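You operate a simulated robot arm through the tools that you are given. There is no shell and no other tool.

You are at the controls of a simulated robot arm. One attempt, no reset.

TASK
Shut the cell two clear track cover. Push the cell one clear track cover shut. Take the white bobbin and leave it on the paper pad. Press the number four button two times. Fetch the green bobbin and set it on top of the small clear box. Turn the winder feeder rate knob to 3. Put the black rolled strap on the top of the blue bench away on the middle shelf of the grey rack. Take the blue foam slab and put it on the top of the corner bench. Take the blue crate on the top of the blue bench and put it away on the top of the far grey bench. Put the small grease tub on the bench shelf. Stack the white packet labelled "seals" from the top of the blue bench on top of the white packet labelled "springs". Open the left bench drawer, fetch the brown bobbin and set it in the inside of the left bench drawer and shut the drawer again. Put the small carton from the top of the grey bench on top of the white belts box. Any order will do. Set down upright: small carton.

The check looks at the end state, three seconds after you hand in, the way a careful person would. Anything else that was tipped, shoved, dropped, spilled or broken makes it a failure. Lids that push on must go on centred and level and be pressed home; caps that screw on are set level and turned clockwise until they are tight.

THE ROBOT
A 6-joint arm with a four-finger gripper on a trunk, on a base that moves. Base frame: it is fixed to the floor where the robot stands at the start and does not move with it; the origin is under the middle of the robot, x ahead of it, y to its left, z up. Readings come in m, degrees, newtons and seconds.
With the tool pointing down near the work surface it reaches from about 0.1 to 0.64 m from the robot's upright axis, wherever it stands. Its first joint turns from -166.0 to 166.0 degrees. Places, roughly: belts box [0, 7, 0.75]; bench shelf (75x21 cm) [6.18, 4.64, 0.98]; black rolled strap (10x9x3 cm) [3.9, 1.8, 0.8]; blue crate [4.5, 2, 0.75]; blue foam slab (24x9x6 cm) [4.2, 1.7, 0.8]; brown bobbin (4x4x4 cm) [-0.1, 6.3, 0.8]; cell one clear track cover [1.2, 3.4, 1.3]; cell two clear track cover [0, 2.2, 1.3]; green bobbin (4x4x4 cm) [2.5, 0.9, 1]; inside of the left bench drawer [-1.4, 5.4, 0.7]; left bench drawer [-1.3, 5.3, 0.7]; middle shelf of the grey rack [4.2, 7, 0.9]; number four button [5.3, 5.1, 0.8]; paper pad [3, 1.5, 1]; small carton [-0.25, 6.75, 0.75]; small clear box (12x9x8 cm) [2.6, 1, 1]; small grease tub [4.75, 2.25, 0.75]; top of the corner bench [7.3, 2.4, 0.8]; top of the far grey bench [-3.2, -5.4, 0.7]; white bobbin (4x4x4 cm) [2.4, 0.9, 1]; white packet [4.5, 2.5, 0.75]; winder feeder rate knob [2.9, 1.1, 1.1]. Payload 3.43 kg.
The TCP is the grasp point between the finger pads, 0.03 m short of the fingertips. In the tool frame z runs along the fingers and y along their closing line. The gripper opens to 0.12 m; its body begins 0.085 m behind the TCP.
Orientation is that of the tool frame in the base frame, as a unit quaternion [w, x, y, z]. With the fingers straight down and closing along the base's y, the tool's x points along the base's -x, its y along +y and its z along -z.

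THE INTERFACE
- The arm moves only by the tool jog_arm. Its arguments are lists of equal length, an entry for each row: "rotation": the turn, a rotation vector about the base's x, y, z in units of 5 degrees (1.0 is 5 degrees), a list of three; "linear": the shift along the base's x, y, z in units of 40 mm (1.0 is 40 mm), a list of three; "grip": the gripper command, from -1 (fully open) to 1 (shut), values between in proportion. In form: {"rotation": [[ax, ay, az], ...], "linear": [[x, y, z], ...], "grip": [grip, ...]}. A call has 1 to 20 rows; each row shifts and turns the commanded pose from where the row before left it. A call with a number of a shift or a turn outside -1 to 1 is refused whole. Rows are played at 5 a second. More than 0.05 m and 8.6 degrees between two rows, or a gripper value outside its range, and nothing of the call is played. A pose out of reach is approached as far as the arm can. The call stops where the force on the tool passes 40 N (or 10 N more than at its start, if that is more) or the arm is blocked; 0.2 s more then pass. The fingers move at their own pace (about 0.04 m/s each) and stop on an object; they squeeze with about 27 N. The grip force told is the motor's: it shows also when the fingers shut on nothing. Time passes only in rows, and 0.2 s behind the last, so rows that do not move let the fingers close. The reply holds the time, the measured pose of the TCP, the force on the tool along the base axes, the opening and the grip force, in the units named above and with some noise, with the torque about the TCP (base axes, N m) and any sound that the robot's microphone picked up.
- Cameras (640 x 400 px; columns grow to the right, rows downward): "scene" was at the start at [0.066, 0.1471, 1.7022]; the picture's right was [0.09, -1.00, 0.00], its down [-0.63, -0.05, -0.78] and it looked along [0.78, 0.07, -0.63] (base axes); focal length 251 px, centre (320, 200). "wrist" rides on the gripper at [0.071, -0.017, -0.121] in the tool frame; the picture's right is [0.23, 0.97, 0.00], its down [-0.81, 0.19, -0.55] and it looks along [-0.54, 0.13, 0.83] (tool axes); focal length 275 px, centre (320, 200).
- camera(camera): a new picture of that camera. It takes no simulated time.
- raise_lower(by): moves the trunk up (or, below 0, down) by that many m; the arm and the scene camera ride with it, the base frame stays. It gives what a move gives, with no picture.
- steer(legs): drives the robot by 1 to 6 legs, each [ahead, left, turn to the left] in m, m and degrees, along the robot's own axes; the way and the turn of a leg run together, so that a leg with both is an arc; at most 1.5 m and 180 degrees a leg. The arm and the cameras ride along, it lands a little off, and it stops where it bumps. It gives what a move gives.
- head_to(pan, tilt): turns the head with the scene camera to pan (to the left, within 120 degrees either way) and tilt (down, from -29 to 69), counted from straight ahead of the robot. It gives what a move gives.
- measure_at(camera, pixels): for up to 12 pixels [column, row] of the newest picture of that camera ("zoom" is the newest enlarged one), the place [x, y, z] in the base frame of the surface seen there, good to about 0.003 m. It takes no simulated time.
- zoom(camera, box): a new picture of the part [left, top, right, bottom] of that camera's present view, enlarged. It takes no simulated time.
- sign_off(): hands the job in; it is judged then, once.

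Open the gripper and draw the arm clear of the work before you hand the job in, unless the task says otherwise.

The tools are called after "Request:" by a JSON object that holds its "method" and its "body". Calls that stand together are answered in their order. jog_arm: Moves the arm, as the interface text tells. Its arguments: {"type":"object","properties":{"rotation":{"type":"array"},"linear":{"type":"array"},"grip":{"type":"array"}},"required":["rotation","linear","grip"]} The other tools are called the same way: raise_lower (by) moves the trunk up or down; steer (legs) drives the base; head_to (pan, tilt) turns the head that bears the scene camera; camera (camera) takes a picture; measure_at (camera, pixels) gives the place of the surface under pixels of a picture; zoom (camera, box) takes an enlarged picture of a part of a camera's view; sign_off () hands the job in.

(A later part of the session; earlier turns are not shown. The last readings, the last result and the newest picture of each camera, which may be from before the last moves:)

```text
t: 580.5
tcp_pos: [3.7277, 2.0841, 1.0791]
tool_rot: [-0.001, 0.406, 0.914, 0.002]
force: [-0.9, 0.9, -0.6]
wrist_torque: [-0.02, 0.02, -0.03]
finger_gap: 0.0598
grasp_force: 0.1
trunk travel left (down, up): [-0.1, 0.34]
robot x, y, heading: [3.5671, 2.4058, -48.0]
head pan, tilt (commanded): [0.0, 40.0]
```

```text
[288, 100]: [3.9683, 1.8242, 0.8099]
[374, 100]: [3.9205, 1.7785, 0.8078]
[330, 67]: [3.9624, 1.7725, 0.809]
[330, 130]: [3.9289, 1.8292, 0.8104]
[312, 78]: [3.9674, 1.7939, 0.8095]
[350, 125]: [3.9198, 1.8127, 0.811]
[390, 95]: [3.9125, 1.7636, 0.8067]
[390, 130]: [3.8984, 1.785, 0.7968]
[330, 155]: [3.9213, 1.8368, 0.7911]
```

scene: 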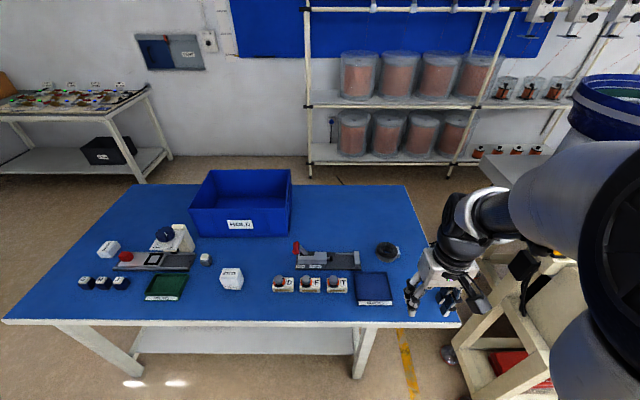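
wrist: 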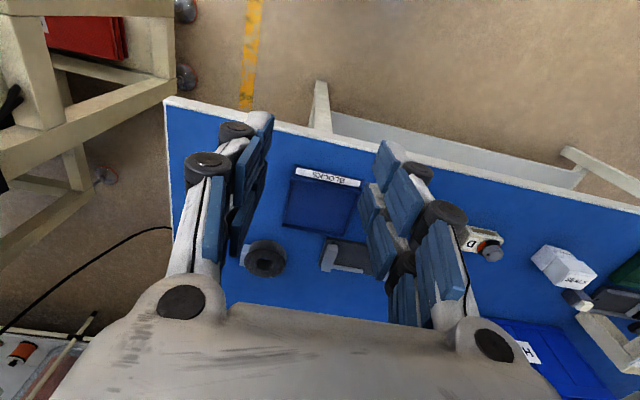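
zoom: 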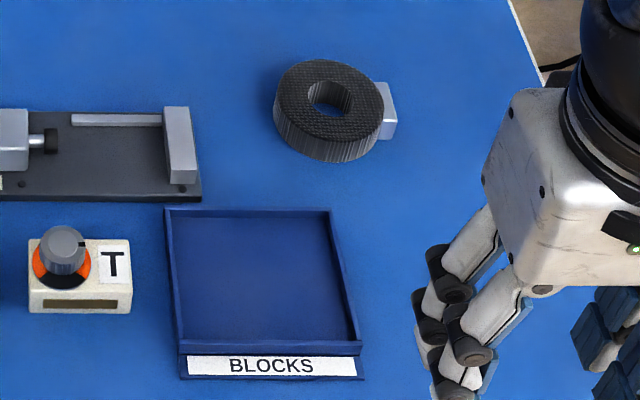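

Strap centre (3.945,1.801), top z 0.81, buckle on its right; ~10 cm across. I lower the trunk fully and move 0.19 m closer, then tilt the tool 42°.

Request:
{"method": "steer", "body": {"legs": [[0.19, 0, 0]]}}

Request:
{"method": "raise_lower", "body": {"by": -0.1}}

Request:
{"method": "jog_arm", "body": {"rotation": [[-0.743, -0.669, 0], [-0.743, -0.669, 0], [-0.743, -0.669, 0], [-0.743, -0.669, 0], [-0.743, -0.669, 0], [-0.743, -0.669, 0], [-0.743, -0.669, 0], [-0.743, -0.669, 0], [-0.3, -0.27, 0], [0, 0, 0]], "linear": [[0, 0, 0.5], [0, 0, 0.5], [0, 0, 0.3], [0, 0, 0], [0, 0, 0], [0, 0, 0], [0, 0, 0], [0, 0, 0], [0, 0, 0], [0, 0, 0]], "grip": [-0.5, -1, -1, -1, -1, -1, -1, -1, -1, -1]}}

Request:
{"method": "camera", "body": {"camera": "wrist"}}

```text
t: 582.0
tcp_pos: [3.8565, 1.9425, 1.0801]
tool_rot: [-0.002, 0.405, 0.914, 0.001]
force: [-0.5, -0.1, -0.1]
wrist_torque: [0.05, 0.0, -0.04]
finger_gap: 0.0599
grasp_force: 0.0
trunk travel left (down, up): [-0.1, 0.34]
robot x, y, heading: [3.6976, 2.2625, -47.8]
head pan, tilt (commanded): [0.0, 40.0]
```

```text
t: 583.3
tcp_pos: [3.8562, 1.9445, 0.9789]
tool_rot: [-0.002, 0.405, 0.914, 0.002]
force: [-0.2, -0.1, -0.9]
wrist_torque: [0.02, 0.02, 0.02]
finger_gap: 0.06
grasp_force: 0.0
trunk travel left (down, up): [0.0, 0.44]
robot x, y, heading: [3.6981, 2.2645, -47.8]
head pan, tilt (commanded): [0.0, 40.0]
```

```text
t: 585.7
tcp_pos: [3.9046, 1.9226, 1.0544]
tool_rot: [0.329, 0.328, 0.878, -0.118]
force: [0.1, 0.4, 0.1]
wrist_torque: [0.01, 0.02, -0.02]
finger_gap: 0.1198
grasp_force: 0.1
out of reach, approached as far as the arm can: row 7, 8, 9
trunk travel left (down, up): [0.0, 0.44]
robot x, y, heading: [3.6963, 2.2628, -47.9]
head pan, tilt (commanded): [0.0, 40.0]
stopped in row 10: the arm was blocked; the commanded pose is now the measured one
```

```text
taken
```

wrist: 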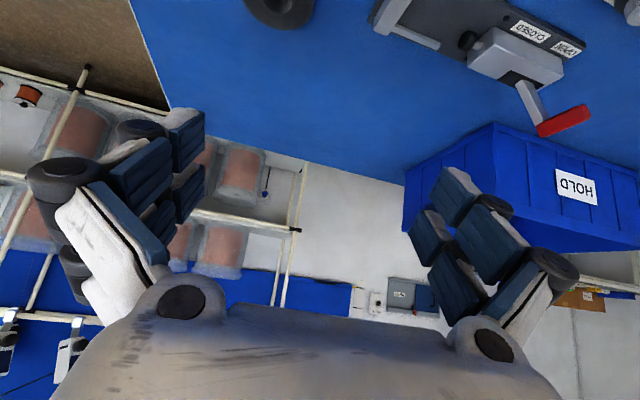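

The wrist got too close to the body while tilting, and the yaw is ~7° off. I move the gripper forward toward the strap and correct the yaw.

Request:
{"method": "jog_arm", "body": {"rotation": [[0, 0, 0], [0, 0, 0], [0, 0, 0], [0, 0, -0.7], [0, 0, -0.7], [0, 0, 0]], "linear": [[0.22, -0.76, 0], [0.22, -0.76, 0], [0.22, -0.76, 0], [0.2, -0.7, 0], [0, 0, 0], [0, 0, 0]], "grip": [-1, -1, -1, -1, -1, -1]}}

Request:
{"method": "camera", "body": {"camera": "wrist"}}

Request:
{"method": "camera", "body": {"camera": "scene"}}

```text
t: 587.1
tcp_pos: [3.9351, 1.8022, 1.0542]
tool_rot: [0.32, 0.386, 0.854, -0.14]
force: [0.0, -0.2, 0.6]
wrist_torque: [0.01, -0.02, 0.04]
finger_gap: 0.1199
grasp_force: 0.0
trunk travel left (down, up): [0.0, 0.44]
robot x, y, heading: [3.696, 2.2649, -47.9]
head pan, tilt (commanded): [0.0, 40.0]
```

```text
taken
```

wrist: 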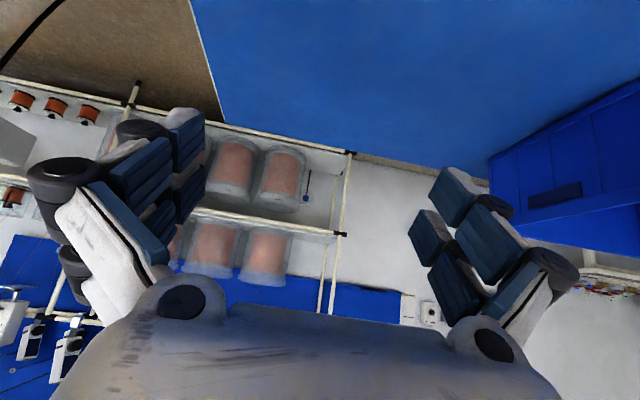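

```text
taken
```

scene: 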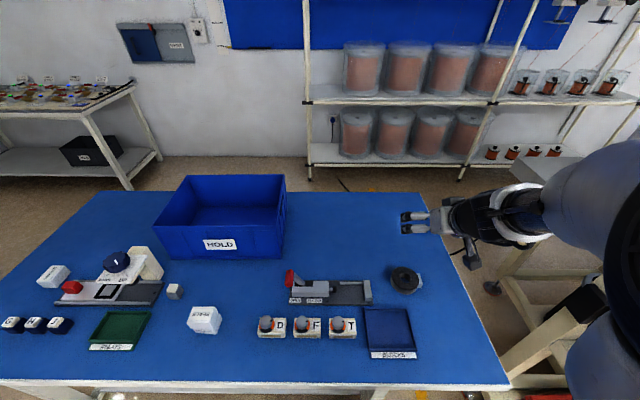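

Orientation is right (tilt 41°, y along left). I lower toward the strap to z≈0.90 and check.

Request:
{"method": "jog_arm", "body": {"rotation": [[0, 0, 0], [0, 0, 0], [0, 0, 0], [0, 0, 0], [0, 0, 0]], "linear": [[0.1, -0.05, -0.95], [0, 0, -0.95], [0, 0, -0.95], [0, 0, -0.95], [0, 0, 0]], "grip": [-1, -1, -1, -1, -1]}}

Request:
{"method": "camera", "body": {"camera": "wrist"}}

Request:
{"method": "zoom", "body": {"camera": "scene", "box": [340, 220, 480, 320]}}

```text
t: 588.3
tcp_pos: [3.9396, 1.8, 0.8996]
tool_rot: [0.322, 0.385, 0.854, -0.14]
force: [-0.3, -0.3, 0.4]
wrist_torque: [0.05, 0.02, 0.01]
finger_gap: 0.12
grasp_force: 0.0
trunk travel left (down, up): [0.0, 0.44]
robot x, y, heading: [3.6997, 2.2638, -47.8]
head pan, tilt (commanded): [0.0, 40.0]
```

```text
taken
```

wrist: 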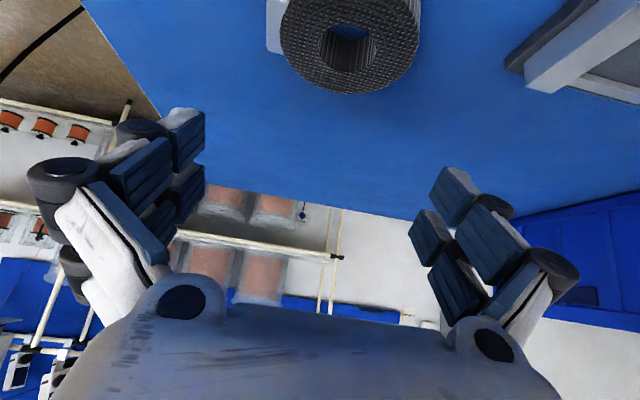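

```text
4.00 times, centred on (410, 270) of scene
```

zoom: 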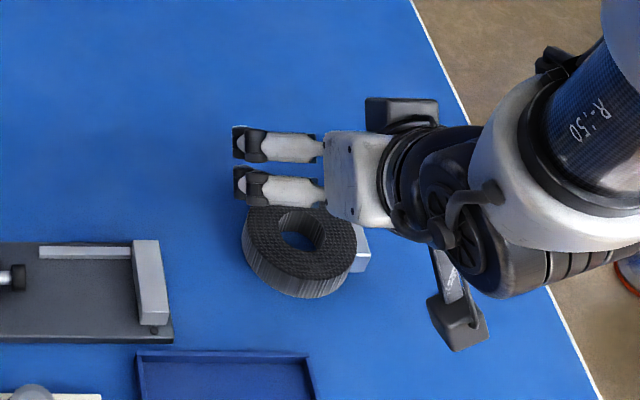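

Ray check shows the ring centre 5 mm to the left of the TCP (as intended for the buckle) and 4 mm back. I shift 7 mm back, descend to z≈0.824 and close.

Request:
{"method": "jog_arm", "body": {"rotation": [[0, 0, 0], [0, 0, 0], [0, 0, 0], [0, 0, 0]], "linear": [[-0.12, 0.125, 0], [0, 0, -0.9], [0, 0, -0.95], [0, 0, 0]], "grip": [-1, -1, -1, -1]}}

Request:
{"method": "camera", "body": {"camera": "wrist"}}

```text
t: 589.3
tcp_pos: [3.9345, 1.8035, 0.8302]
tool_rot: [0.322, 0.386, 0.854, -0.135]
force: [0.2, 0.5, -0.4]
wrist_torque: [0.01, 0.0, 0.01]
finger_gap: 0.12
grasp_force: 0.1
trunk travel left (down, up): [0.0, 0.44]
robot x, y, heading: [3.6945, 2.2648, -47.9]
head pan, tilt (commanded): [0.0, 40.0]
```

```text
taken
```

wrist: 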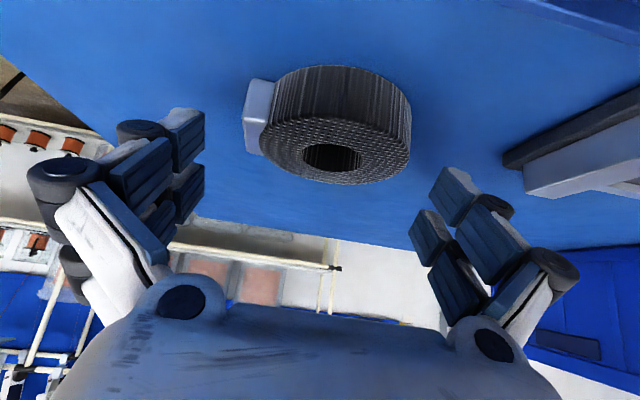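

Ring is between the fingers. I lower 6 mm more and close.

Request:
{"method": "jog_arm", "body": {"rotation": [[0, 0, 0], [0, 0, 0], [0, 0, 0], [0, 0, 0], [0, 0, 0], [0, 0, 0], [0, 0, 0]], "linear": [[0, 0, -0.15], [0, 0, 0], [0, 0, 0], [0, 0, 0], [0, 0, 0], [0, 0, 0], [0, 0, 0]], "grip": [-1, -0.8, -0.5, -0.2, 0, 0.2, 0.2]}}

Request:
{"method": "camera", "body": {"camera": "wrist"}}

```text
t: 590.9
tcp_pos: [3.9337, 1.8005, 0.8282]
tool_rot: [0.321, 0.386, 0.854, -0.136]
force: [0.8, 1.4, 6.5]
wrist_torque: [-0.01, 0.05, 0.06]
finger_gap: 0.0912
grasp_force: 27.3
out of reach, approached as far as the arm can: row 1
trunk travel left (down, up): [0.0, 0.44]
robot x, y, heading: [3.696, 2.2649, -47.7]
head pan, tilt (commanded): [0.0, 40.0]
```

```text
taken
```

wrist: 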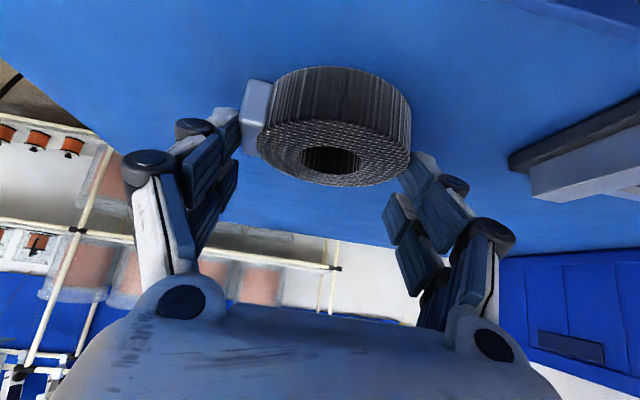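

Gripped at 9.1 cm (27 N). I lift slowly and check the hold.

Request:
{"method": "jog_arm", "body": {"rotation": [[0, 0, 0], [0, 0, 0], [0, 0, 0], [0, 0, 0], [0, 0, 0]], "linear": [[0, 0, 0.15], [0, 0, 0.25], [0, 0, 0.4], [0, 0, 0.5], [0, 0, 0]], "grip": [0.3, 0.3, 0.3, 0.3, 0.3]}}

Request:
{"method": "camera", "body": {"camera": "wrist"}}

Request:
{"method": "zoom", "body": {"camera": "scene", "box": [340, 220, 480, 320]}}

```text
t: 592.1
tcp_pos: [3.9339, 1.8019, 0.8787]
tool_rot: [0.319, 0.386, 0.854, -0.14]
force: [-0.7, -0.6, -1.6]
wrist_torque: [0.0, 0.02, -0.02]
finger_gap: 0.091
grasp_force: 26.8
trunk travel left (down, up): [0.0, 0.44]
robot x, y, heading: [3.6944, 2.2651, -48.0]
head pan, tilt (commanded): [0.0, 40.0]
```

```text
taken
```

wrist: 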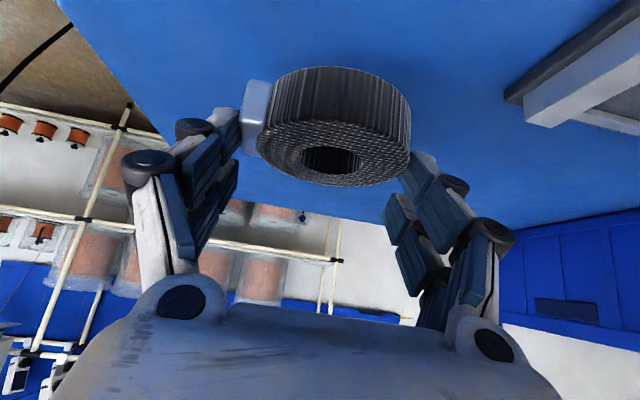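

```text
4.00 times, centred on (410, 270) of scene
```

zoom: 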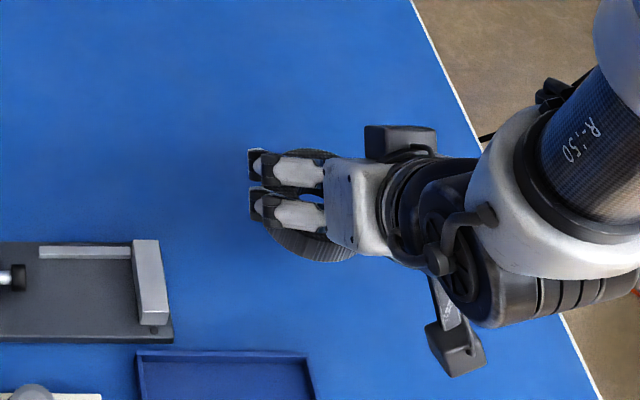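

The strap is held flat. I raise it, back off, and drive north to the grey rack.

Request:
{"method": "jog_arm", "body": {"rotation": [[0, 0, 0], [0, 0, 0], [0, 0, 0], [0, 0, 0]], "linear": [[0, 0, 0.9], [0, 0, 0.9], [0, 0, 0.9], [0, 0, 0.9]], "grip": [0.3, 0.3, 0.3, 0.3]}}

Request:
{"method": "steer", "body": {"legs": [[-0.35, 0, 0], [-1.114, 0.519, 0], [-0.743, 0.669, 0], [0, 0, 90]]}}

Request:
{"method": "steer", "body": {"legs": [[0.7, 0.79, 0]]}}

Request:
{"method": "head_to", "body": {"pan": 0, "tilt": 25}}

Request:
{"method": "camera", "body": {"camera": "scene"}}

```text
t: 593.1
tcp_pos: [3.9343, 1.8011, 1.0239]
tool_rot: [0.32, 0.386, 0.854, -0.141]
force: [0.0, -0.1, -1.2]
wrist_torque: [0.02, -0.03, 0.02]
finger_gap: 0.091
grasp_force: 26.7
trunk travel left (down, up): [0.0, 0.44]
robot x, y, heading: [3.6958, 2.2675, -47.7]
head pan, tilt (commanded): [0.0, 40.0]
```

```text
t: 609.9
tcp_pos: [3.5063, 4.9462, 1.0241]
tool_rot: [0.325, -0.335, 0.875, 0.129]
force: [0.0, 0.4, -0.8]
wrist_torque: [-0.03, 0.01, 0.01]
finger_gap: 0.0905
grasp_force: 26.7
trunk travel left (down, up): [0.0, 0.44]
robot x, y, heading: [3.0439, 4.708, 42.7]
head pan, tilt (commanded): [0.0, 40.0]
```

```text
t: 615.3
tcp_pos: [3.4669, 6.0079, 1.0233]
tool_rot: [0.324, -0.345, 0.871, 0.132]
force: [0.1, -0.5, -2.2]
wrist_torque: [-0.03, 0.01, 0.01]
finger_gap: 0.0903
grasp_force: 27.1
trunk travel left (down, up): [0.0, 0.44]
robot x, y, heading: [3.009, 5.7547, 43.8]
head pan, tilt (commanded): [0.0, 40.0]
```

```text
t: 616.0
tcp_pos: [3.4656, 6.0082, 1.0238]
tool_rot: [0.323, -0.345, 0.871, 0.132]
force: [0.4, 1.0, -2.1]
wrist_torque: [0.0, -0.02, 0.0]
finger_gap: 0.0902
grasp_force: 27.1
trunk travel left (down, up): [0.0, 0.44]
robot x, y, heading: [3.0125, 5.7549, 43.6]
head pan, tilt (commanded): [0.0, 25.0]
```

```text
taken
```

scene: 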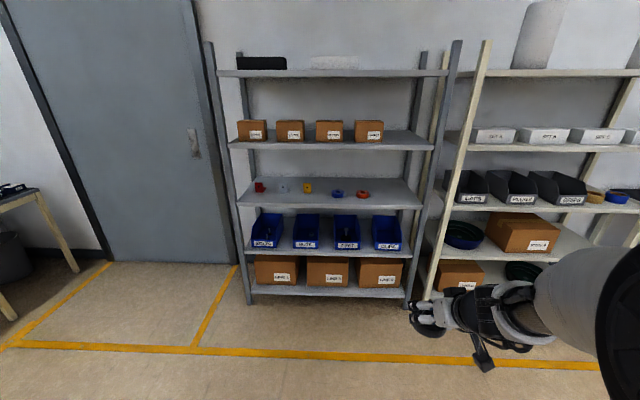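

The grey rack's middle shelf shows small items at mid-depth and free space at its right and front. I zoom and measure.

Request:
{"method": "zoom", "body": {"camera": "scene", "box": [225, 120, 445, 260]}}

Request:
{"method": "measure_at", "body": {"camera": "zoom", "pixels": [[60, 245], [300, 247], [560, 255], [450, 230], [500, 245], [500, 215], [395, 215], [325, 215], [470, 185], [300, 80], [560, 85], [300, 92]]}}

```text
2.86 times, centred on (335, 190) of scene
```

zoom: 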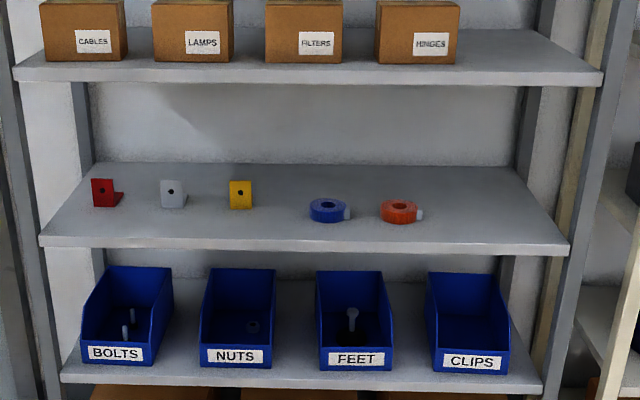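

```text
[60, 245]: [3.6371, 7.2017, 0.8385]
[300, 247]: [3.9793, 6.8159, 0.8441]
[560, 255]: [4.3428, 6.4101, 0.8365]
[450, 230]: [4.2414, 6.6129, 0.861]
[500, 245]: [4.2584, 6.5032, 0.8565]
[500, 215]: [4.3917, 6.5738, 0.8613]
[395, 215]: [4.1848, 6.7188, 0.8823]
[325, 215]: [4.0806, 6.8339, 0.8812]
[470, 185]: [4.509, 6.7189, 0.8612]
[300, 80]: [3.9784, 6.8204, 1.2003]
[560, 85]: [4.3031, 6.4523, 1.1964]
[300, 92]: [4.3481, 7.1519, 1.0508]
```

Shelf surface z≈0.861, front edge n≈7.505, upper shelf ~1.18. I aim for (4.31,6.59) right of the orange roll and drive up, stopping ~17 cm short.

Request:
{"method": "steer", "body": {"legs": [[0.85, -0.149, -1.9]]}}

Request:
{"method": "head_to", "body": {"pan": -5, "tilt": 40}}

Request:
{"method": "camera", "body": {"camera": "scene"}}

Request:
{"method": "camera", "body": {"camera": "wrist"}}

```text
t: 620.6
tcp_pos: [4.1962, 6.4724, 1.0238]
tool_rot: [0.325, -0.336, 0.875, 0.129]
force: [0.7, -0.1, -1.6]
wrist_torque: [-0.03, 0.01, 0.01]
finger_gap: 0.0902
grasp_force: 26.7
trunk travel left (down, up): [0.0, 0.44]
robot x, y, heading: [3.733, 6.2288, 42.9]
head pan, tilt (commanded): [0.0, 25.0]
```

```text
t: 621.4
tcp_pos: [4.1951, 6.4727, 1.0225]
tool_rot: [0.325, -0.336, 0.875, 0.129]
force: [-0.1, -0.4, -2.2]
wrist_torque: [-0.01, 0.04, -0.01]
finger_gap: 0.0901
grasp_force: 27.2
trunk travel left (down, up): [0.0, 0.44]
robot x, y, heading: [3.7348, 6.2316, 42.5]
head pan, tilt (commanded): [-5.0, 40.0]
```

```text
taken
```

scene: 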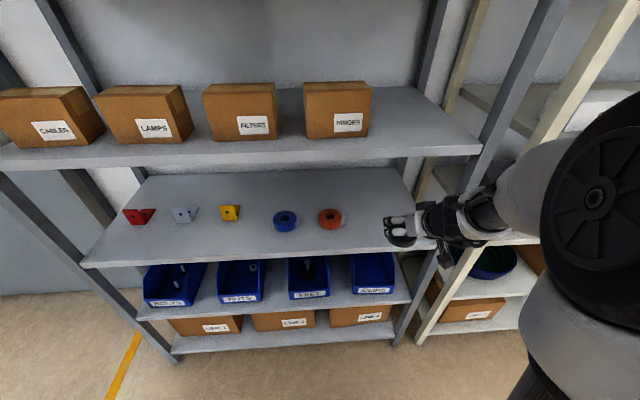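

```text
taken
```

wrist: 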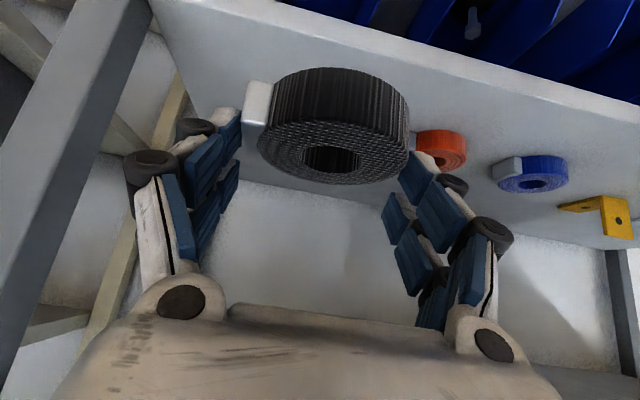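

TCP is at s≈-2.045, 7 cm before the shelf edge. I drive 0.16 m ahead to bring the strap over the shelf.

Request:
{"method": "steer", "body": {"legs": [[0.16, 0.012, -0.8]]}}

Request:
{"method": "camera", "body": {"camera": "scene"}}

Request:
{"method": "camera", "body": {"camera": "wrist"}}

```text
t: 622.8
tcp_pos: [4.305, 6.5815, 1.0228]
tool_rot: [0.326, -0.331, 0.876, 0.128]
force: [0.4, 0.6, -1.8]
wrist_torque: [-0.01, -0.01, 0.02]
finger_gap: 0.0901
grasp_force: 26.9
trunk travel left (down, up): [0.0, 0.44]
robot x, y, heading: [3.8409, 6.3454, 42.0]
head pan, tilt (commanded): [-5.0, 40.0]
```

```text
taken
```

scene: 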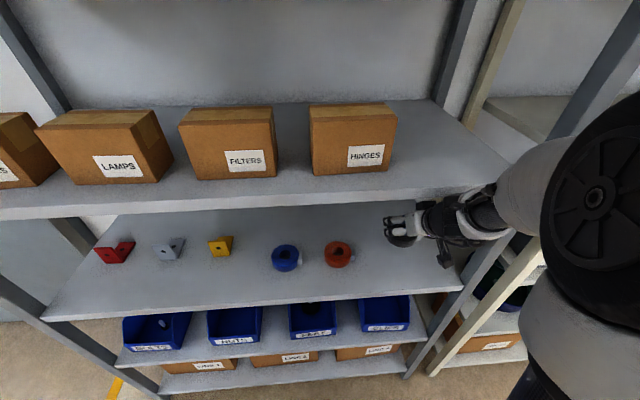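

```text
taken
```

wrist: 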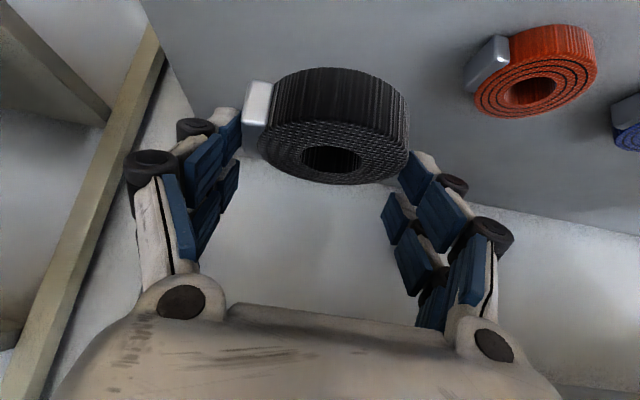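

Strap is over the free spot. I lower it to just above the shelf.

Request:
{"method": "jog_arm", "body": {"rotation": [[0, 0, 0], [0, 0, 0], [0, 0, 0], [0, 0, 0], [0, 0, 0], [0, 0, 0], [0, 0, 0]], "linear": [[0, 0, -0.85], [0, 0, -0.85], [0, 0, -0.85], [0, 0, -0.12], [0, 0, -0.06], [0, 0, -0.06], [0, 0, 0]], "grip": [0.3, 0.3, 0.3, 0.3, 0.3, 0.3, 0.3]}}

```text
t: 624.4
tcp_pos: [4.3059, 6.5809, 0.9119]
tool_rot: [0.326, -0.33, 0.877, 0.127]
force: [0.9, -0.1, -2.9]
wrist_torque: [0.0, 0.03, 0.03]
finger_gap: 0.0901
grasp_force: 26.8
trunk travel left (down, up): [0.0, 0.44]
robot x, y, heading: [3.8427, 6.3468, 41.9]
head pan, tilt (commanded): [-5.0, 40.0]
```

Request:
{"method": "jog_arm", "body": {"rotation": [[0, 0, 0], [0, 0, 0], [0, 0, 0], [0, 0, 0], [0, 0, 0]], "linear": [[0, 0, -0.05], [0, 0, -0.05], [0, 0, -0.04], [0, 0, -0.03], [0, 0, 0]], "grip": [0.3, 0.3, 0.3, 0.3, 0.3]}}

Request:
{"method": "camera", "body": {"camera": "wrist"}}

```text
t: 625.6
tcp_pos: [4.3062, 6.5816, 0.9067]
tool_rot: [0.329, -0.329, 0.876, 0.128]
force: [1.4, -4.2, 22.9]
wrist_torque: [0.69, 0.56, 0.07]
finger_gap: 0.0906
grasp_force: 27.1
trunk travel left (down, up): [0.0, 0.44]
robot x, y, heading: [3.842, 6.3466, 42.3]
head pan, tilt (commanded): [-5.0, 40.0]
```

```text
taken
```

wrist: 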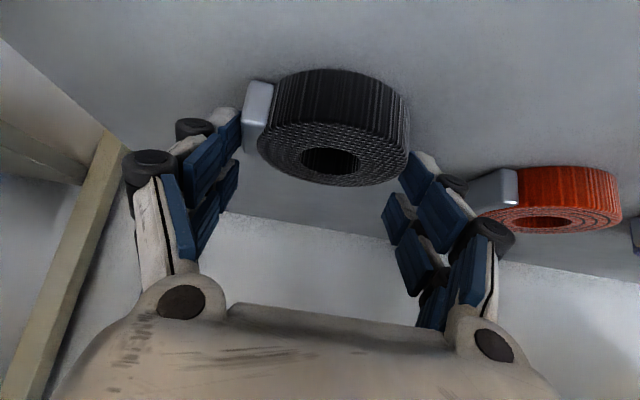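

Contact (23 N). I ease up, open slightly and withdraw back and up along the tool axis.

Request:
{"method": "jog_arm", "body": {"rotation": [[0, 0, 0], [0, 0, 0], [0, 0, 0], [0, 0, 0], [0, 0, 0], [0, 0, 0], [0, 0, 0], [0, 0, 0], [0, 0, 0], [0, 0, 0]], "linear": [[0, 0, 0.06], [0, 0, 0], [0, 0, 0], [0, 0, 0], [-0.15, -0.135, 0.25], [-0.3, -0.27, 0.45], [-0.4, -0.36, 0.5], [-0.6, -0.54, 0.4], [-0.7, -0.6, 0], [-0.7, -0.6, 0]], "grip": [-0.6, -0.7, -0.75, -0.75, -0.75, -0.75, -0.75, -0.75, -0.75, -0.75]}}

Request:
{"method": "camera", "body": {"camera": "wrist"}}

Request:
{"method": "camera", "body": {"camera": "scene"}}

```text
t: 627.8
tcp_pos: [4.2353, 6.484, 0.9882]
tool_rot: [0.325, -0.331, 0.877, 0.127]
force: [0.4, 0.3, 0.4]
wrist_torque: [-0.01, -0.03, 0.04]
finger_gap: 0.1051
grasp_force: 0.0
out of reach, approached as far as the arm can: row 9, 10
trunk travel left (down, up): [0.0, 0.44]
robot x, y, heading: [3.8441, 6.3479, 41.9]
head pan, tilt (commanded): [-5.0, 40.0]
```

```text
taken
```

wrist: 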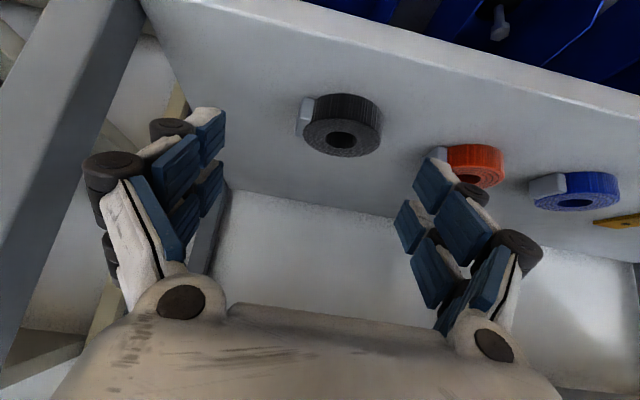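

```text
taken
```

scene: 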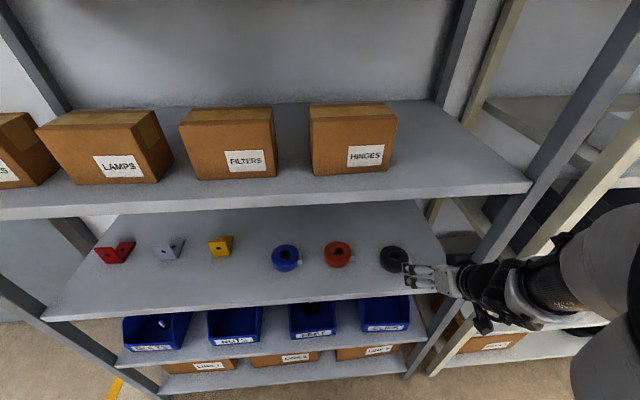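

The strap lies on the middle shelf beside the orange roll. I back off and restore the tool to vertical.

Request:
{"method": "steer", "body": {"legs": [[-0.45, 0, 0]]}}

Request:
{"method": "jog_arm", "body": {"rotation": [[-0.669, 0.743, 0], [-0.669, 0.743, 0], [-0.669, 0.743, 0], [-0.669, 0.743, 0], [-0.669, 0.743, 0], [-0.669, 0.743, 0], [-0.669, 0.743, 0], [-0.669, 0.743, 0], [0, 0, 0]], "linear": [[0.1, 0.1, 0.5], [0.1, 0.1, 0.5], [0, 0, 0.5], [0, 0, 0.3], [0, 0, 0], [0, 0, 0], [0, 0, 0], [0, 0, 0], [0, 0, 0]], "grip": [-0.5, 0, 0, 0, 0, 0, 0, 0, 0]}}

Request:
{"method": "zoom", "body": {"camera": "scene", "box": [180, 120, 480, 340]}}

```text
t: 630.5
tcp_pos: [3.9021, 6.1825, 0.9882]
tool_rot: [0.325, -0.329, 0.877, 0.127]
force: [-1.4, 0.2, 0.5]
wrist_torque: [0.0, 0.01, -0.01]
finger_gap: 0.1048
grasp_force: 0.0
trunk travel left (down, up): [0.0, 0.44]
robot x, y, heading: [3.5049, 6.046, 42.2]
head pan, tilt (commanded): [-5.0, 40.0]
```

```text
t: 632.5
tcp_pos: [3.9106, 6.1915, 1.061]
tool_rot: [0.007, -0.352, 0.936, 0.002]
force: [0.4, 0.1, 0.4]
wrist_torque: [0.0, 0.01, 0.02]
finger_gap: 0.06
grasp_force: 0.1
trunk travel left (down, up): [0.0, 0.44]
robot x, y, heading: [3.5057, 6.0426, 41.6]
head pan, tilt (commanded): [-5.0, 40.0]
```

```text
1.82 times, centred on (330, 230) of scene
```

zoom: 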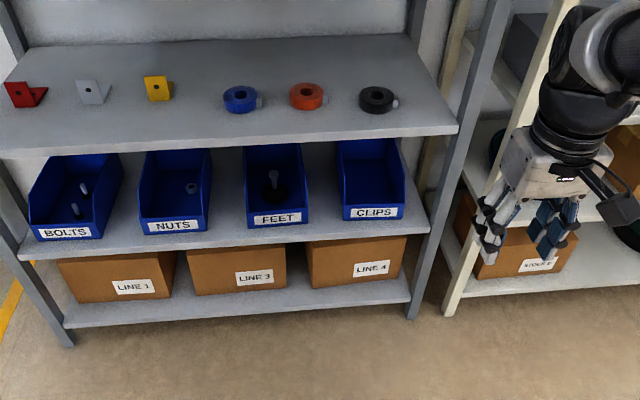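

All three rolls stand on the shelf. Next the blue crate: I drive back around to the blue bench's south aisle.

Request:
{"method": "steer", "body": {"legs": [[-0.094, -1.378, 0], [-0.028, -1.312, 0], [-0.369, -0.943, 0], [0, 0, 90], [-0.706, 0.56, 0], [-0.013, 0.78, 0]]}}

Request:
{"method": "head_to", "body": {"pan": 5, "tilt": 40}}

Request:
{"method": "camera", "body": {"camera": "scene"}}

```text
t: 662.4
tcp_pos: [4.8719, 2.0166, 1.0606]
tool_rot: [-0.002, 0.901, -0.433, -0.006]
force: [-0.6, -0.7, -0.2]
wrist_torque: [-0.02, 0.01, -0.01]
finger_gap: 0.0599
grasp_force: 0.1
trunk travel left (down, up): [0.0, 0.44]
robot x, y, heading: [5.002, 1.6094, 129.4]
head pan, tilt (commanded): [-5.0, 40.0]
```

```text
t: 663.1
tcp_pos: [4.8728, 2.0173, 1.0612]
tool_rot: [-0.004, 0.902, -0.433, -0.006]
force: [-1.2, -0.2, -0.4]
wrist_torque: [0.02, -0.01, 0.01]
finger_gap: 0.0598
grasp_force: 0.0
trunk travel left (down, up): [0.0, 0.44]
robot x, y, heading: [4.9997, 1.61, 129.4]
head pan, tilt (commanded): [5.0, 40.0]
```

```text
taken
```

scene: 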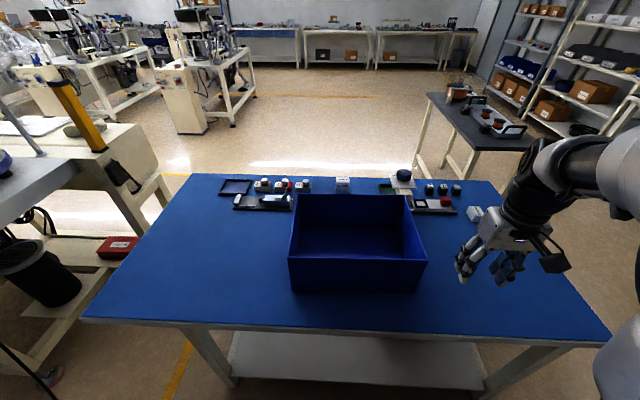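

The crate is right in front. I zoom and measure its near wall, rim and interior.

Request:
{"method": "zoom", "body": {"camera": "scene", "box": [270, 170, 450, 310]}}

Request:
{"method": "measure_at", "body": {"camera": "zoom", "pixels": [[80, 230], [310, 232], [550, 245], [310, 245], [310, 300], [310, 340], [310, 380], [310, 225], [310, 150], [110, 75], [510, 80], [310, 235]]}}

```text
2.86 times, centred on (360, 240) of scene
```

zoom: 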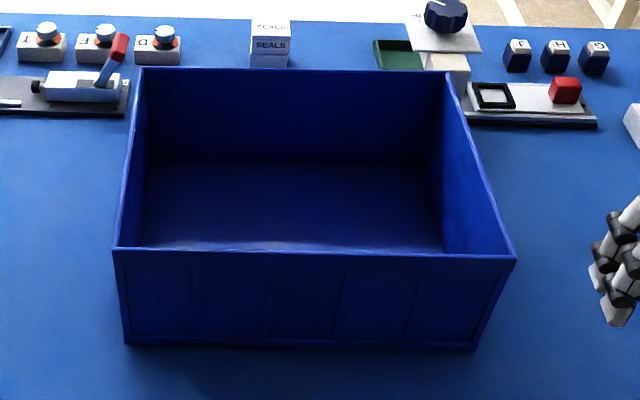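

```text
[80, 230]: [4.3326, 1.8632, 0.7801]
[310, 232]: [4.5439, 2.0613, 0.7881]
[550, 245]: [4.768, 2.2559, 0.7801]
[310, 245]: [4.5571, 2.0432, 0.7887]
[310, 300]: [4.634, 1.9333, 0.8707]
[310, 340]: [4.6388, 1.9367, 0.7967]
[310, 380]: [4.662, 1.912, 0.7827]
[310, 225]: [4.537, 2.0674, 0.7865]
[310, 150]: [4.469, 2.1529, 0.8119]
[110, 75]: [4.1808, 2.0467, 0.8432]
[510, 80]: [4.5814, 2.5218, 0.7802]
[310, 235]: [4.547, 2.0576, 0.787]
```

Request:
{"method": "measure_at", "body": {"camera": "zoom", "pixels": [[310, 252], [310, 255], [310, 258], [310, 262], [310, 268], [200, 250], [420, 257], [125, 252], [508, 258], [300, 72], [460, 100], [135, 150]]}}

Request:
{"method": "zoom", "body": {"camera": "scene", "box": [330, 240, 400, 300]}}

```text
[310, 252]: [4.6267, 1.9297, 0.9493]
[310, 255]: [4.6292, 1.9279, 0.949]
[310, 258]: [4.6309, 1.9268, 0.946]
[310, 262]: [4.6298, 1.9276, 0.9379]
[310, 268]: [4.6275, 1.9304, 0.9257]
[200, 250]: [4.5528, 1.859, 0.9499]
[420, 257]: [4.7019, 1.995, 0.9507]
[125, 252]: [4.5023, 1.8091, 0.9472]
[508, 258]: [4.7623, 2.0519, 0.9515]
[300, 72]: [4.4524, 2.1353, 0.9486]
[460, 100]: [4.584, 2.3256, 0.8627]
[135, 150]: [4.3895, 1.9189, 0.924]
```

```text
6.67 times, centred on (365, 270) of scene
```

zoom: 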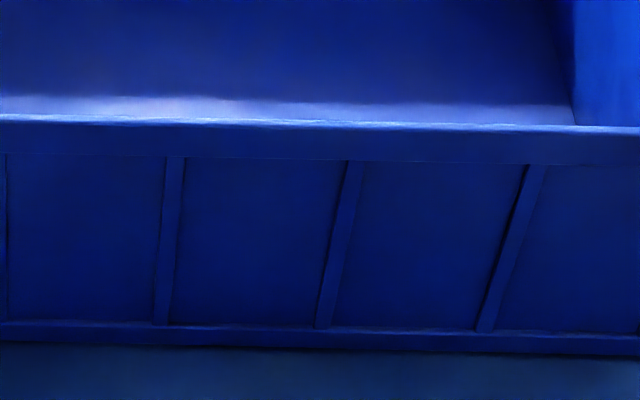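

Near wall rim centre (4.632,1.9305), z 0.949, ~5 mm thick, normal at 133°. I turn the gripper to close across the wall and move it above the rim centre.

Request:
{"method": "jog_arm", "body": {"rotation": [[0, 0, -0.952], [0, 0, -0.952], [0, 0, -0.952], [0, 0, -0.952], [0, 0, -0.952], [0, 0, -0.952], [0, 0, -0.952], [0, 0, -0.952], [0, 0, -0.952], [0, 0, -0.952], [0, 0, -0.952], [0, 0, -0.952], [0, 0, -0.952], [0, 0, -0.952], [0, 0, -0.952], [0, 0, -0.952], [0, 0, -0.952], [0, 0, -0.952]], "linear": [[0, 0, 0], [0, 0, 0], [0, 0, 0], [0, 0, 0], [0, 0, 0], [0, 0, 0], [0, 0, 0], [0, 0, 0], [0, 0, 0], [0, 0, 0], [0, 0, 0], [0, 0, 0], [-0.99, -0.36, 0], [-0.99, -0.36, 0], [-0.99, -0.36, 0], [-0.99, -0.36, 0], [-0.99, -0.36, 0], [-0.99, -0.36, 0]], "grip": [0, 0, 0, 0, 0, 0, 0, 0, 0, 0, 0, 0, -0.1, -0.2, -0.2, -0.2, -0.2, -0.2]}}

Request:
{"method": "camera", "body": {"camera": "wrist"}}

Request:
{"method": "camera", "body": {"camera": "scene"}}

```text
t: 666.9
tcp_pos: [4.6358, 1.9323, 1.0597]
tool_rot: [0.007, -0.367, 0.93, 0.001]
force: [0.1, -0.4, 0.0]
wrist_torque: [0.01, 0.02, 0.01]
finger_gap: 0.0715
grasp_force: 0.0
trunk travel left (down, up): [0.0, 0.44]
robot x, y, heading: [5.0025, 1.6116, 129.1]
head pan, tilt (commanded): [5.0, 40.0]
```

```text
taken
```

wrist: 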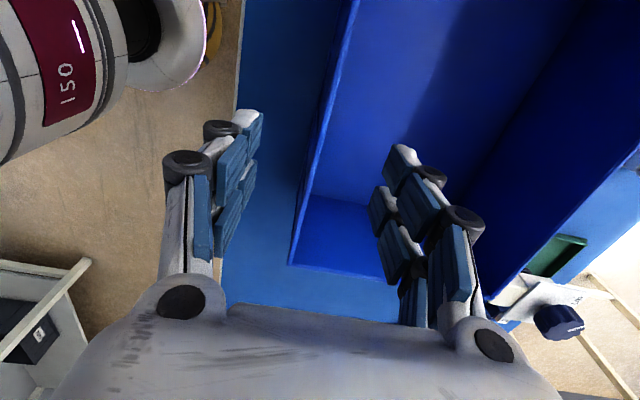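

```text
taken
```

scene: 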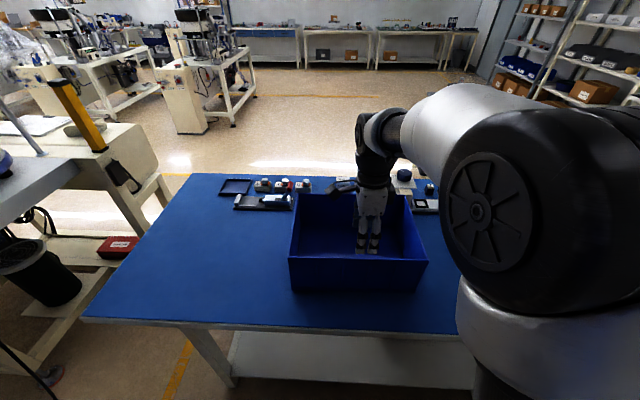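

The rim runs midway between the fingers in the wrist view. I lower so the wall goes deep between the pads (TCP z≈0.875).

Request:
{"method": "jog_arm", "body": {"rotation": [[0, 0, 0], [0, 0, 0], [0, 0, 0], [0, 0, 0], [0, 0, 0], [0, 0, 0]], "linear": [[0, 0, -0.92], [0, 0, -0.92], [0, 0, -0.92], [0, 0, -0.92], [0, 0, -0.92], [0, 0, 0]], "grip": [-0.2, -0.2, -0.2, -0.2, -0.2, -0.2]}}

Request:
{"method": "camera", "body": {"camera": "wrist"}}

Request:
{"method": "zoom", "body": {"camera": "scene", "box": [280, 150, 460, 310]}}

```text
t: 668.3
tcp_pos: [4.6355, 1.9308, 0.8764]
tool_rot: [0.007, -0.366, 0.931, 0.002]
force: [-0.4, 0.5, -0.6]
wrist_torque: [0.01, -0.03, 0.0]
finger_gap: 0.072
grasp_force: 0.0
trunk travel left (down, up): [0.0, 0.44]
robot x, y, heading: [4.9985, 1.609, 129.3]
head pan, tilt (commanded): [5.0, 40.0]
```

```text
taken
```

wrist: 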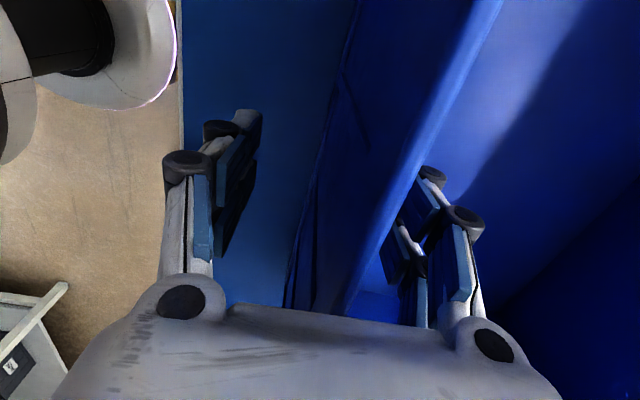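

```text
2.50 times, centred on (370, 230) of scene
```

zoom: 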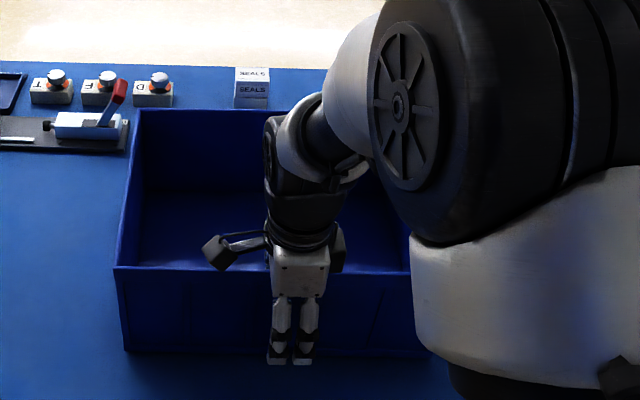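

The wall sits between the finger pairs. I close firmly.

Request:
{"method": "jog_arm", "body": {"rotation": [[0, 0, 0], [0, 0, 0], [0, 0, 0], [0, 0, 0], [0, 0, 0], [0, 0, 0]], "linear": [[0, 0, 0], [0, 0, 0], [0, 0, 0], [0, 0, 0], [0, 0, 0], [0, 0, 0]], "grip": [0.2, 0.5, 0.8, 1, 1, 1]}}

Request:
{"method": "camera", "body": {"camera": "wrist"}}

```text
t: 669.7
tcp_pos: [4.6345, 1.9306, 0.8775]
tool_rot: [0.008, -0.367, 0.93, 0.002]
force: [-1.6, 2.3, 1.0]
wrist_torque: [-0.01, 0.13, -0.15]
finger_gap: 0.006
grasp_force: 27.1
trunk travel left (down, up): [0.0, 0.44]
robot x, y, heading: [4.9977, 1.6082, 129.4]
head pan, tilt (commanded): [5.0, 40.0]
```

```text
taken
```

wrist: 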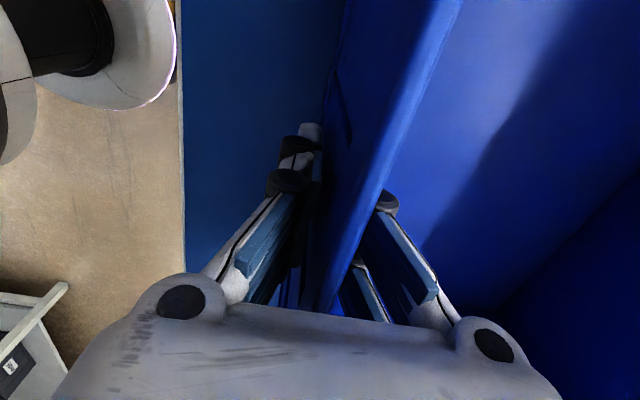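

Wall gripped (6 mm). I lift just 2 cm first and observe the load and tilt.

Request:
{"method": "jog_arm", "body": {"rotation": [[0, 0, 0], [0, 0, 0], [0, 0, 0], [0, 0, 0], [0, 0, 0]], "linear": [[0, 0, 0.1], [0, 0, 0.1], [0, 0, 0.15], [0, 0, 0.15], [0, 0, 0]], "grip": [1, 1, 1, 1, 1]}}

Request:
{"method": "zoom", "body": {"camera": "scene", "box": [260, 150, 460, 310]}}

```text
t: 670.9
tcp_pos: [4.6349, 1.931, 0.8959]
tool_rot: [0.008, -0.367, 0.93, 0.0]
force: [-0.5, -0.1, -10.5]
wrist_torque: [-1.04, -1.0, -0.01]
finger_gap: 0.0072
grasp_force: 27.0
trunk travel left (down, up): [0.0, 0.44]
robot x, y, heading: [4.9973, 1.6045, 129.6]
head pan, tilt (commanded): [5.0, 40.0]
```

```text
2.50 times, centred on (360, 230) of scene
```

zoom: 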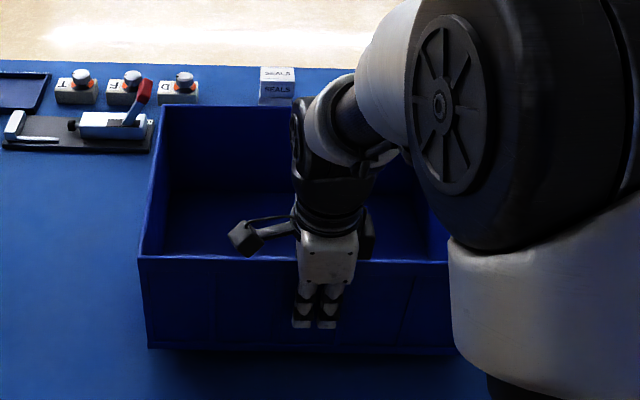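

The crate (≈1.05 kg) is carried with the full moment held. I check whether it hangs level by measuring near and far rim heights.

Request:
{"method": "measure_at", "body": {"camera": "zoom", "pixels": [[170, 258], [240, 107], [180, 108], [420, 264], [150, 200], [150, 345], [260, 350]]}}

```text
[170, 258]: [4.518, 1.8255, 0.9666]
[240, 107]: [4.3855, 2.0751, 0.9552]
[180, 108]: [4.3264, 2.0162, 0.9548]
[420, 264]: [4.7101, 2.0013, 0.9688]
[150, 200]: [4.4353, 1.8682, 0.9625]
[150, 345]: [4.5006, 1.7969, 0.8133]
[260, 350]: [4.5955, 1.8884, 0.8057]
```

It hangs nearly level (2.5° tilt). I raise it: trunk +0.2 m and arm +5 cm, and bring it 10 cm closer to the body.

Request:
{"method": "raise_lower", "body": {"by": 0.2}}

Request:
{"method": "jog_arm", "body": {"rotation": [[0, 0, 0], [0, 0, 0], [0, 0, 0], [0, 0, 0], [0, 0, 0], [0, 0, 0], [0, 0, 0]], "linear": [[0, 0, 0.3], [0, 0, 0.4], [0, 0, 0.4], [0, 0, 0.4], [0.3, -0.35, 0.2], [0.3, -0.35, 0], [0, 0, 0]], "grip": [1, 1, 1, 1, 1, 1, 1]}}

Request:
{"method": "zoom", "body": {"camera": "scene", "box": [240, 130, 480, 330]}}

```text
t: 673.1
tcp_pos: [4.6357, 1.9302, 1.0946]
tool_rot: [0.006, -0.366, 0.93, 0.0]
force: [-1.0, -1.1, -11.0]
wrist_torque: [-1.04, -1.01, 0.03]
finger_gap: 0.0081
grasp_force: 27.0
trunk travel left (down, up): [-0.2, 0.24]
robot x, y, heading: [5.0015, 1.6073, 129.1]
head pan, tilt (commanded): [5.0, 40.0]
```

```text
t: 674.7
tcp_pos: [4.6588, 1.904, 1.1639]
tool_rot: [0.007, -0.367, 0.93, 0.001]
force: [0.3, -0.2, -10.5]
wrist_torque: [-1.05, -1.02, 0.01]
finger_gap: 0.009
grasp_force: 26.6
trunk travel left (down, up): [-0.2, 0.24]
robot x, y, heading: [5.0032, 1.612, 129.2]
head pan, tilt (commanded): [5.0, 40.0]
```

```text
2.00 times, centred on (360, 230) of scene
```

zoom: 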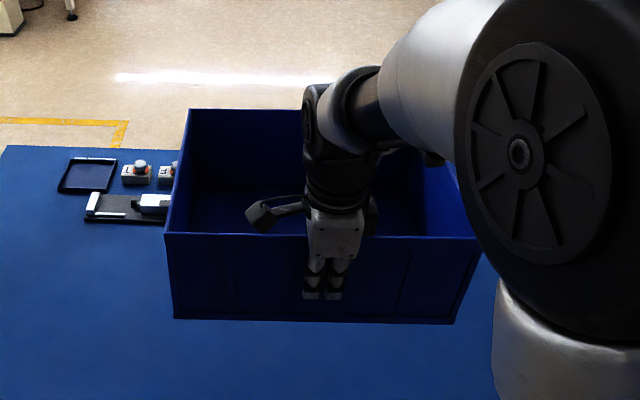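

The gap crept from 6 to 9 mm, hinting at slow tilting. I measure the rim heights again.

Request:
{"method": "measure_at", "body": {"camera": "zoom", "pixels": [[190, 235], [250, 110], [210, 110], [450, 240], [440, 165], [175, 318]]}}

Request:
{"method": "jog_arm", "body": {"rotation": [[0, 0, 0], [0, 0, 0], [0, 0, 0], [0, 0, 0], [0, 0, 0]], "linear": [[0, 0, 0], [0, 0, 0], [0, 0, 0], [0, 0, 0], [0, 0, 0]], "grip": [1, 1, 1, 1, 1]}}

Request:
{"method": "zoom", "body": {"camera": "scene", "box": [240, 130, 480, 330]}}

Request:
{"method": "measure_at", "body": {"camera": "zoom", "pixels": [[190, 235], [250, 110], [210, 110], [450, 240], [440, 165], [175, 318]]}}

```text
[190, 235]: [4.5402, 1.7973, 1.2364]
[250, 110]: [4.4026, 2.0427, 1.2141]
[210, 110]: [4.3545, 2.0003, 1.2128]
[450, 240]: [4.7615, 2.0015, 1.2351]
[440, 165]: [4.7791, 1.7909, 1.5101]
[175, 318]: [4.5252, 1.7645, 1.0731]
```

```text
t: 675.9
tcp_pos: [4.6604, 1.9035, 1.1639]
tool_rot: [0.007, -0.367, 0.93, 0.001]
force: [-0.9, -0.2, -11.6]
wrist_torque: [-1.05, -1.01, -0.03]
finger_gap: 0.009
grasp_force: 26.9
trunk travel left (down, up): [-0.2, 0.24]
robot x, y, heading: [4.999, 1.6077, 129.1]
head pan, tilt (commanded): [5.0, 40.0]
```

```text
2.00 times, centred on (360, 230) of scene
```

zoom: 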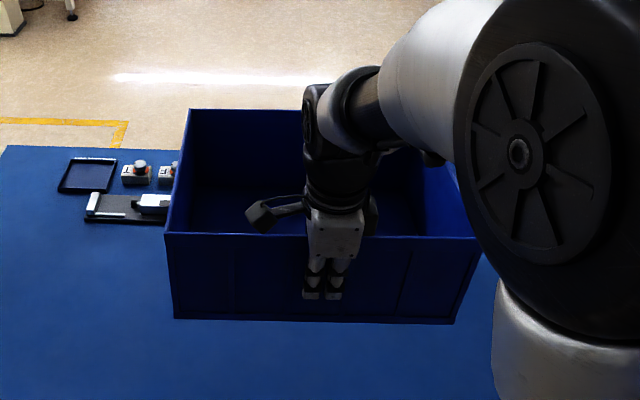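

```text
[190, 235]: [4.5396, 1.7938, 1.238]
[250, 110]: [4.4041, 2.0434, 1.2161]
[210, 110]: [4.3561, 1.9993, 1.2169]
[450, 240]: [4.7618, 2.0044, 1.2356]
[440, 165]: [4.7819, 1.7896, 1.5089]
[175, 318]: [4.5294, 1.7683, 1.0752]
```

It is stable now at ~4.6° tilt with no slip of the rim. I drive carefully: first right 0.7 m out of the aisle, then check.

Request:
{"method": "steer", "body": {"legs": [[0, -0.7, 0]]}}

Request:
{"method": "steer", "body": {"legs": [[0.69, -0.6, 0]]}}

Request:
{"method": "camera", "body": {"camera": "scene"}}

```text
t: 679.7
tcp_pos: [5.1968, 2.3446, 1.165]
tool_rot: [0.007, -0.367, 0.93, 0.001]
force: [0.1, 0.4, -11.4]
wrist_torque: [-1.01, -1.0, -0.02]
finger_gap: 0.0092
grasp_force: 26.9
trunk travel left (down, up): [-0.2, 0.24]
robot x, y, heading: [5.5392, 2.0511, 128.9]
head pan, tilt (commanded): [5.0, 40.0]
```

```text
t: 684.5
tcp_pos: [5.2355, 3.2659, 1.1633]
tool_rot: [0.007, -0.359, 0.933, 0.002]
force: [-0.2, 0.4, -10.9]
wrist_torque: [-1.06, -1.01, -0.01]
finger_gap: 0.0094
grasp_force: 27.4
trunk travel left (down, up): [-0.2, 0.24]
robot x, y, heading: [5.5716, 2.9659, 128.4]
head pan, tilt (commanded): [5.0, 40.0]
```

```text
taken
```

scene: 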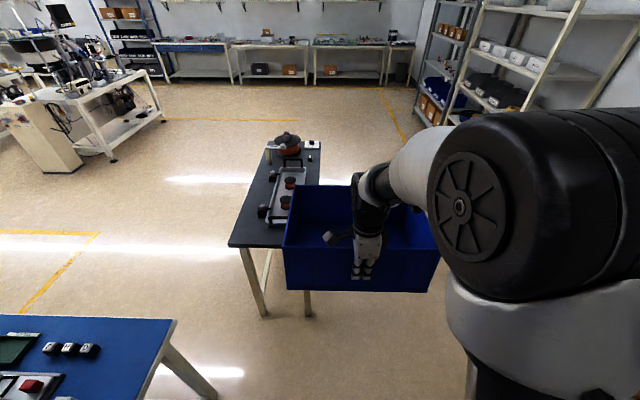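

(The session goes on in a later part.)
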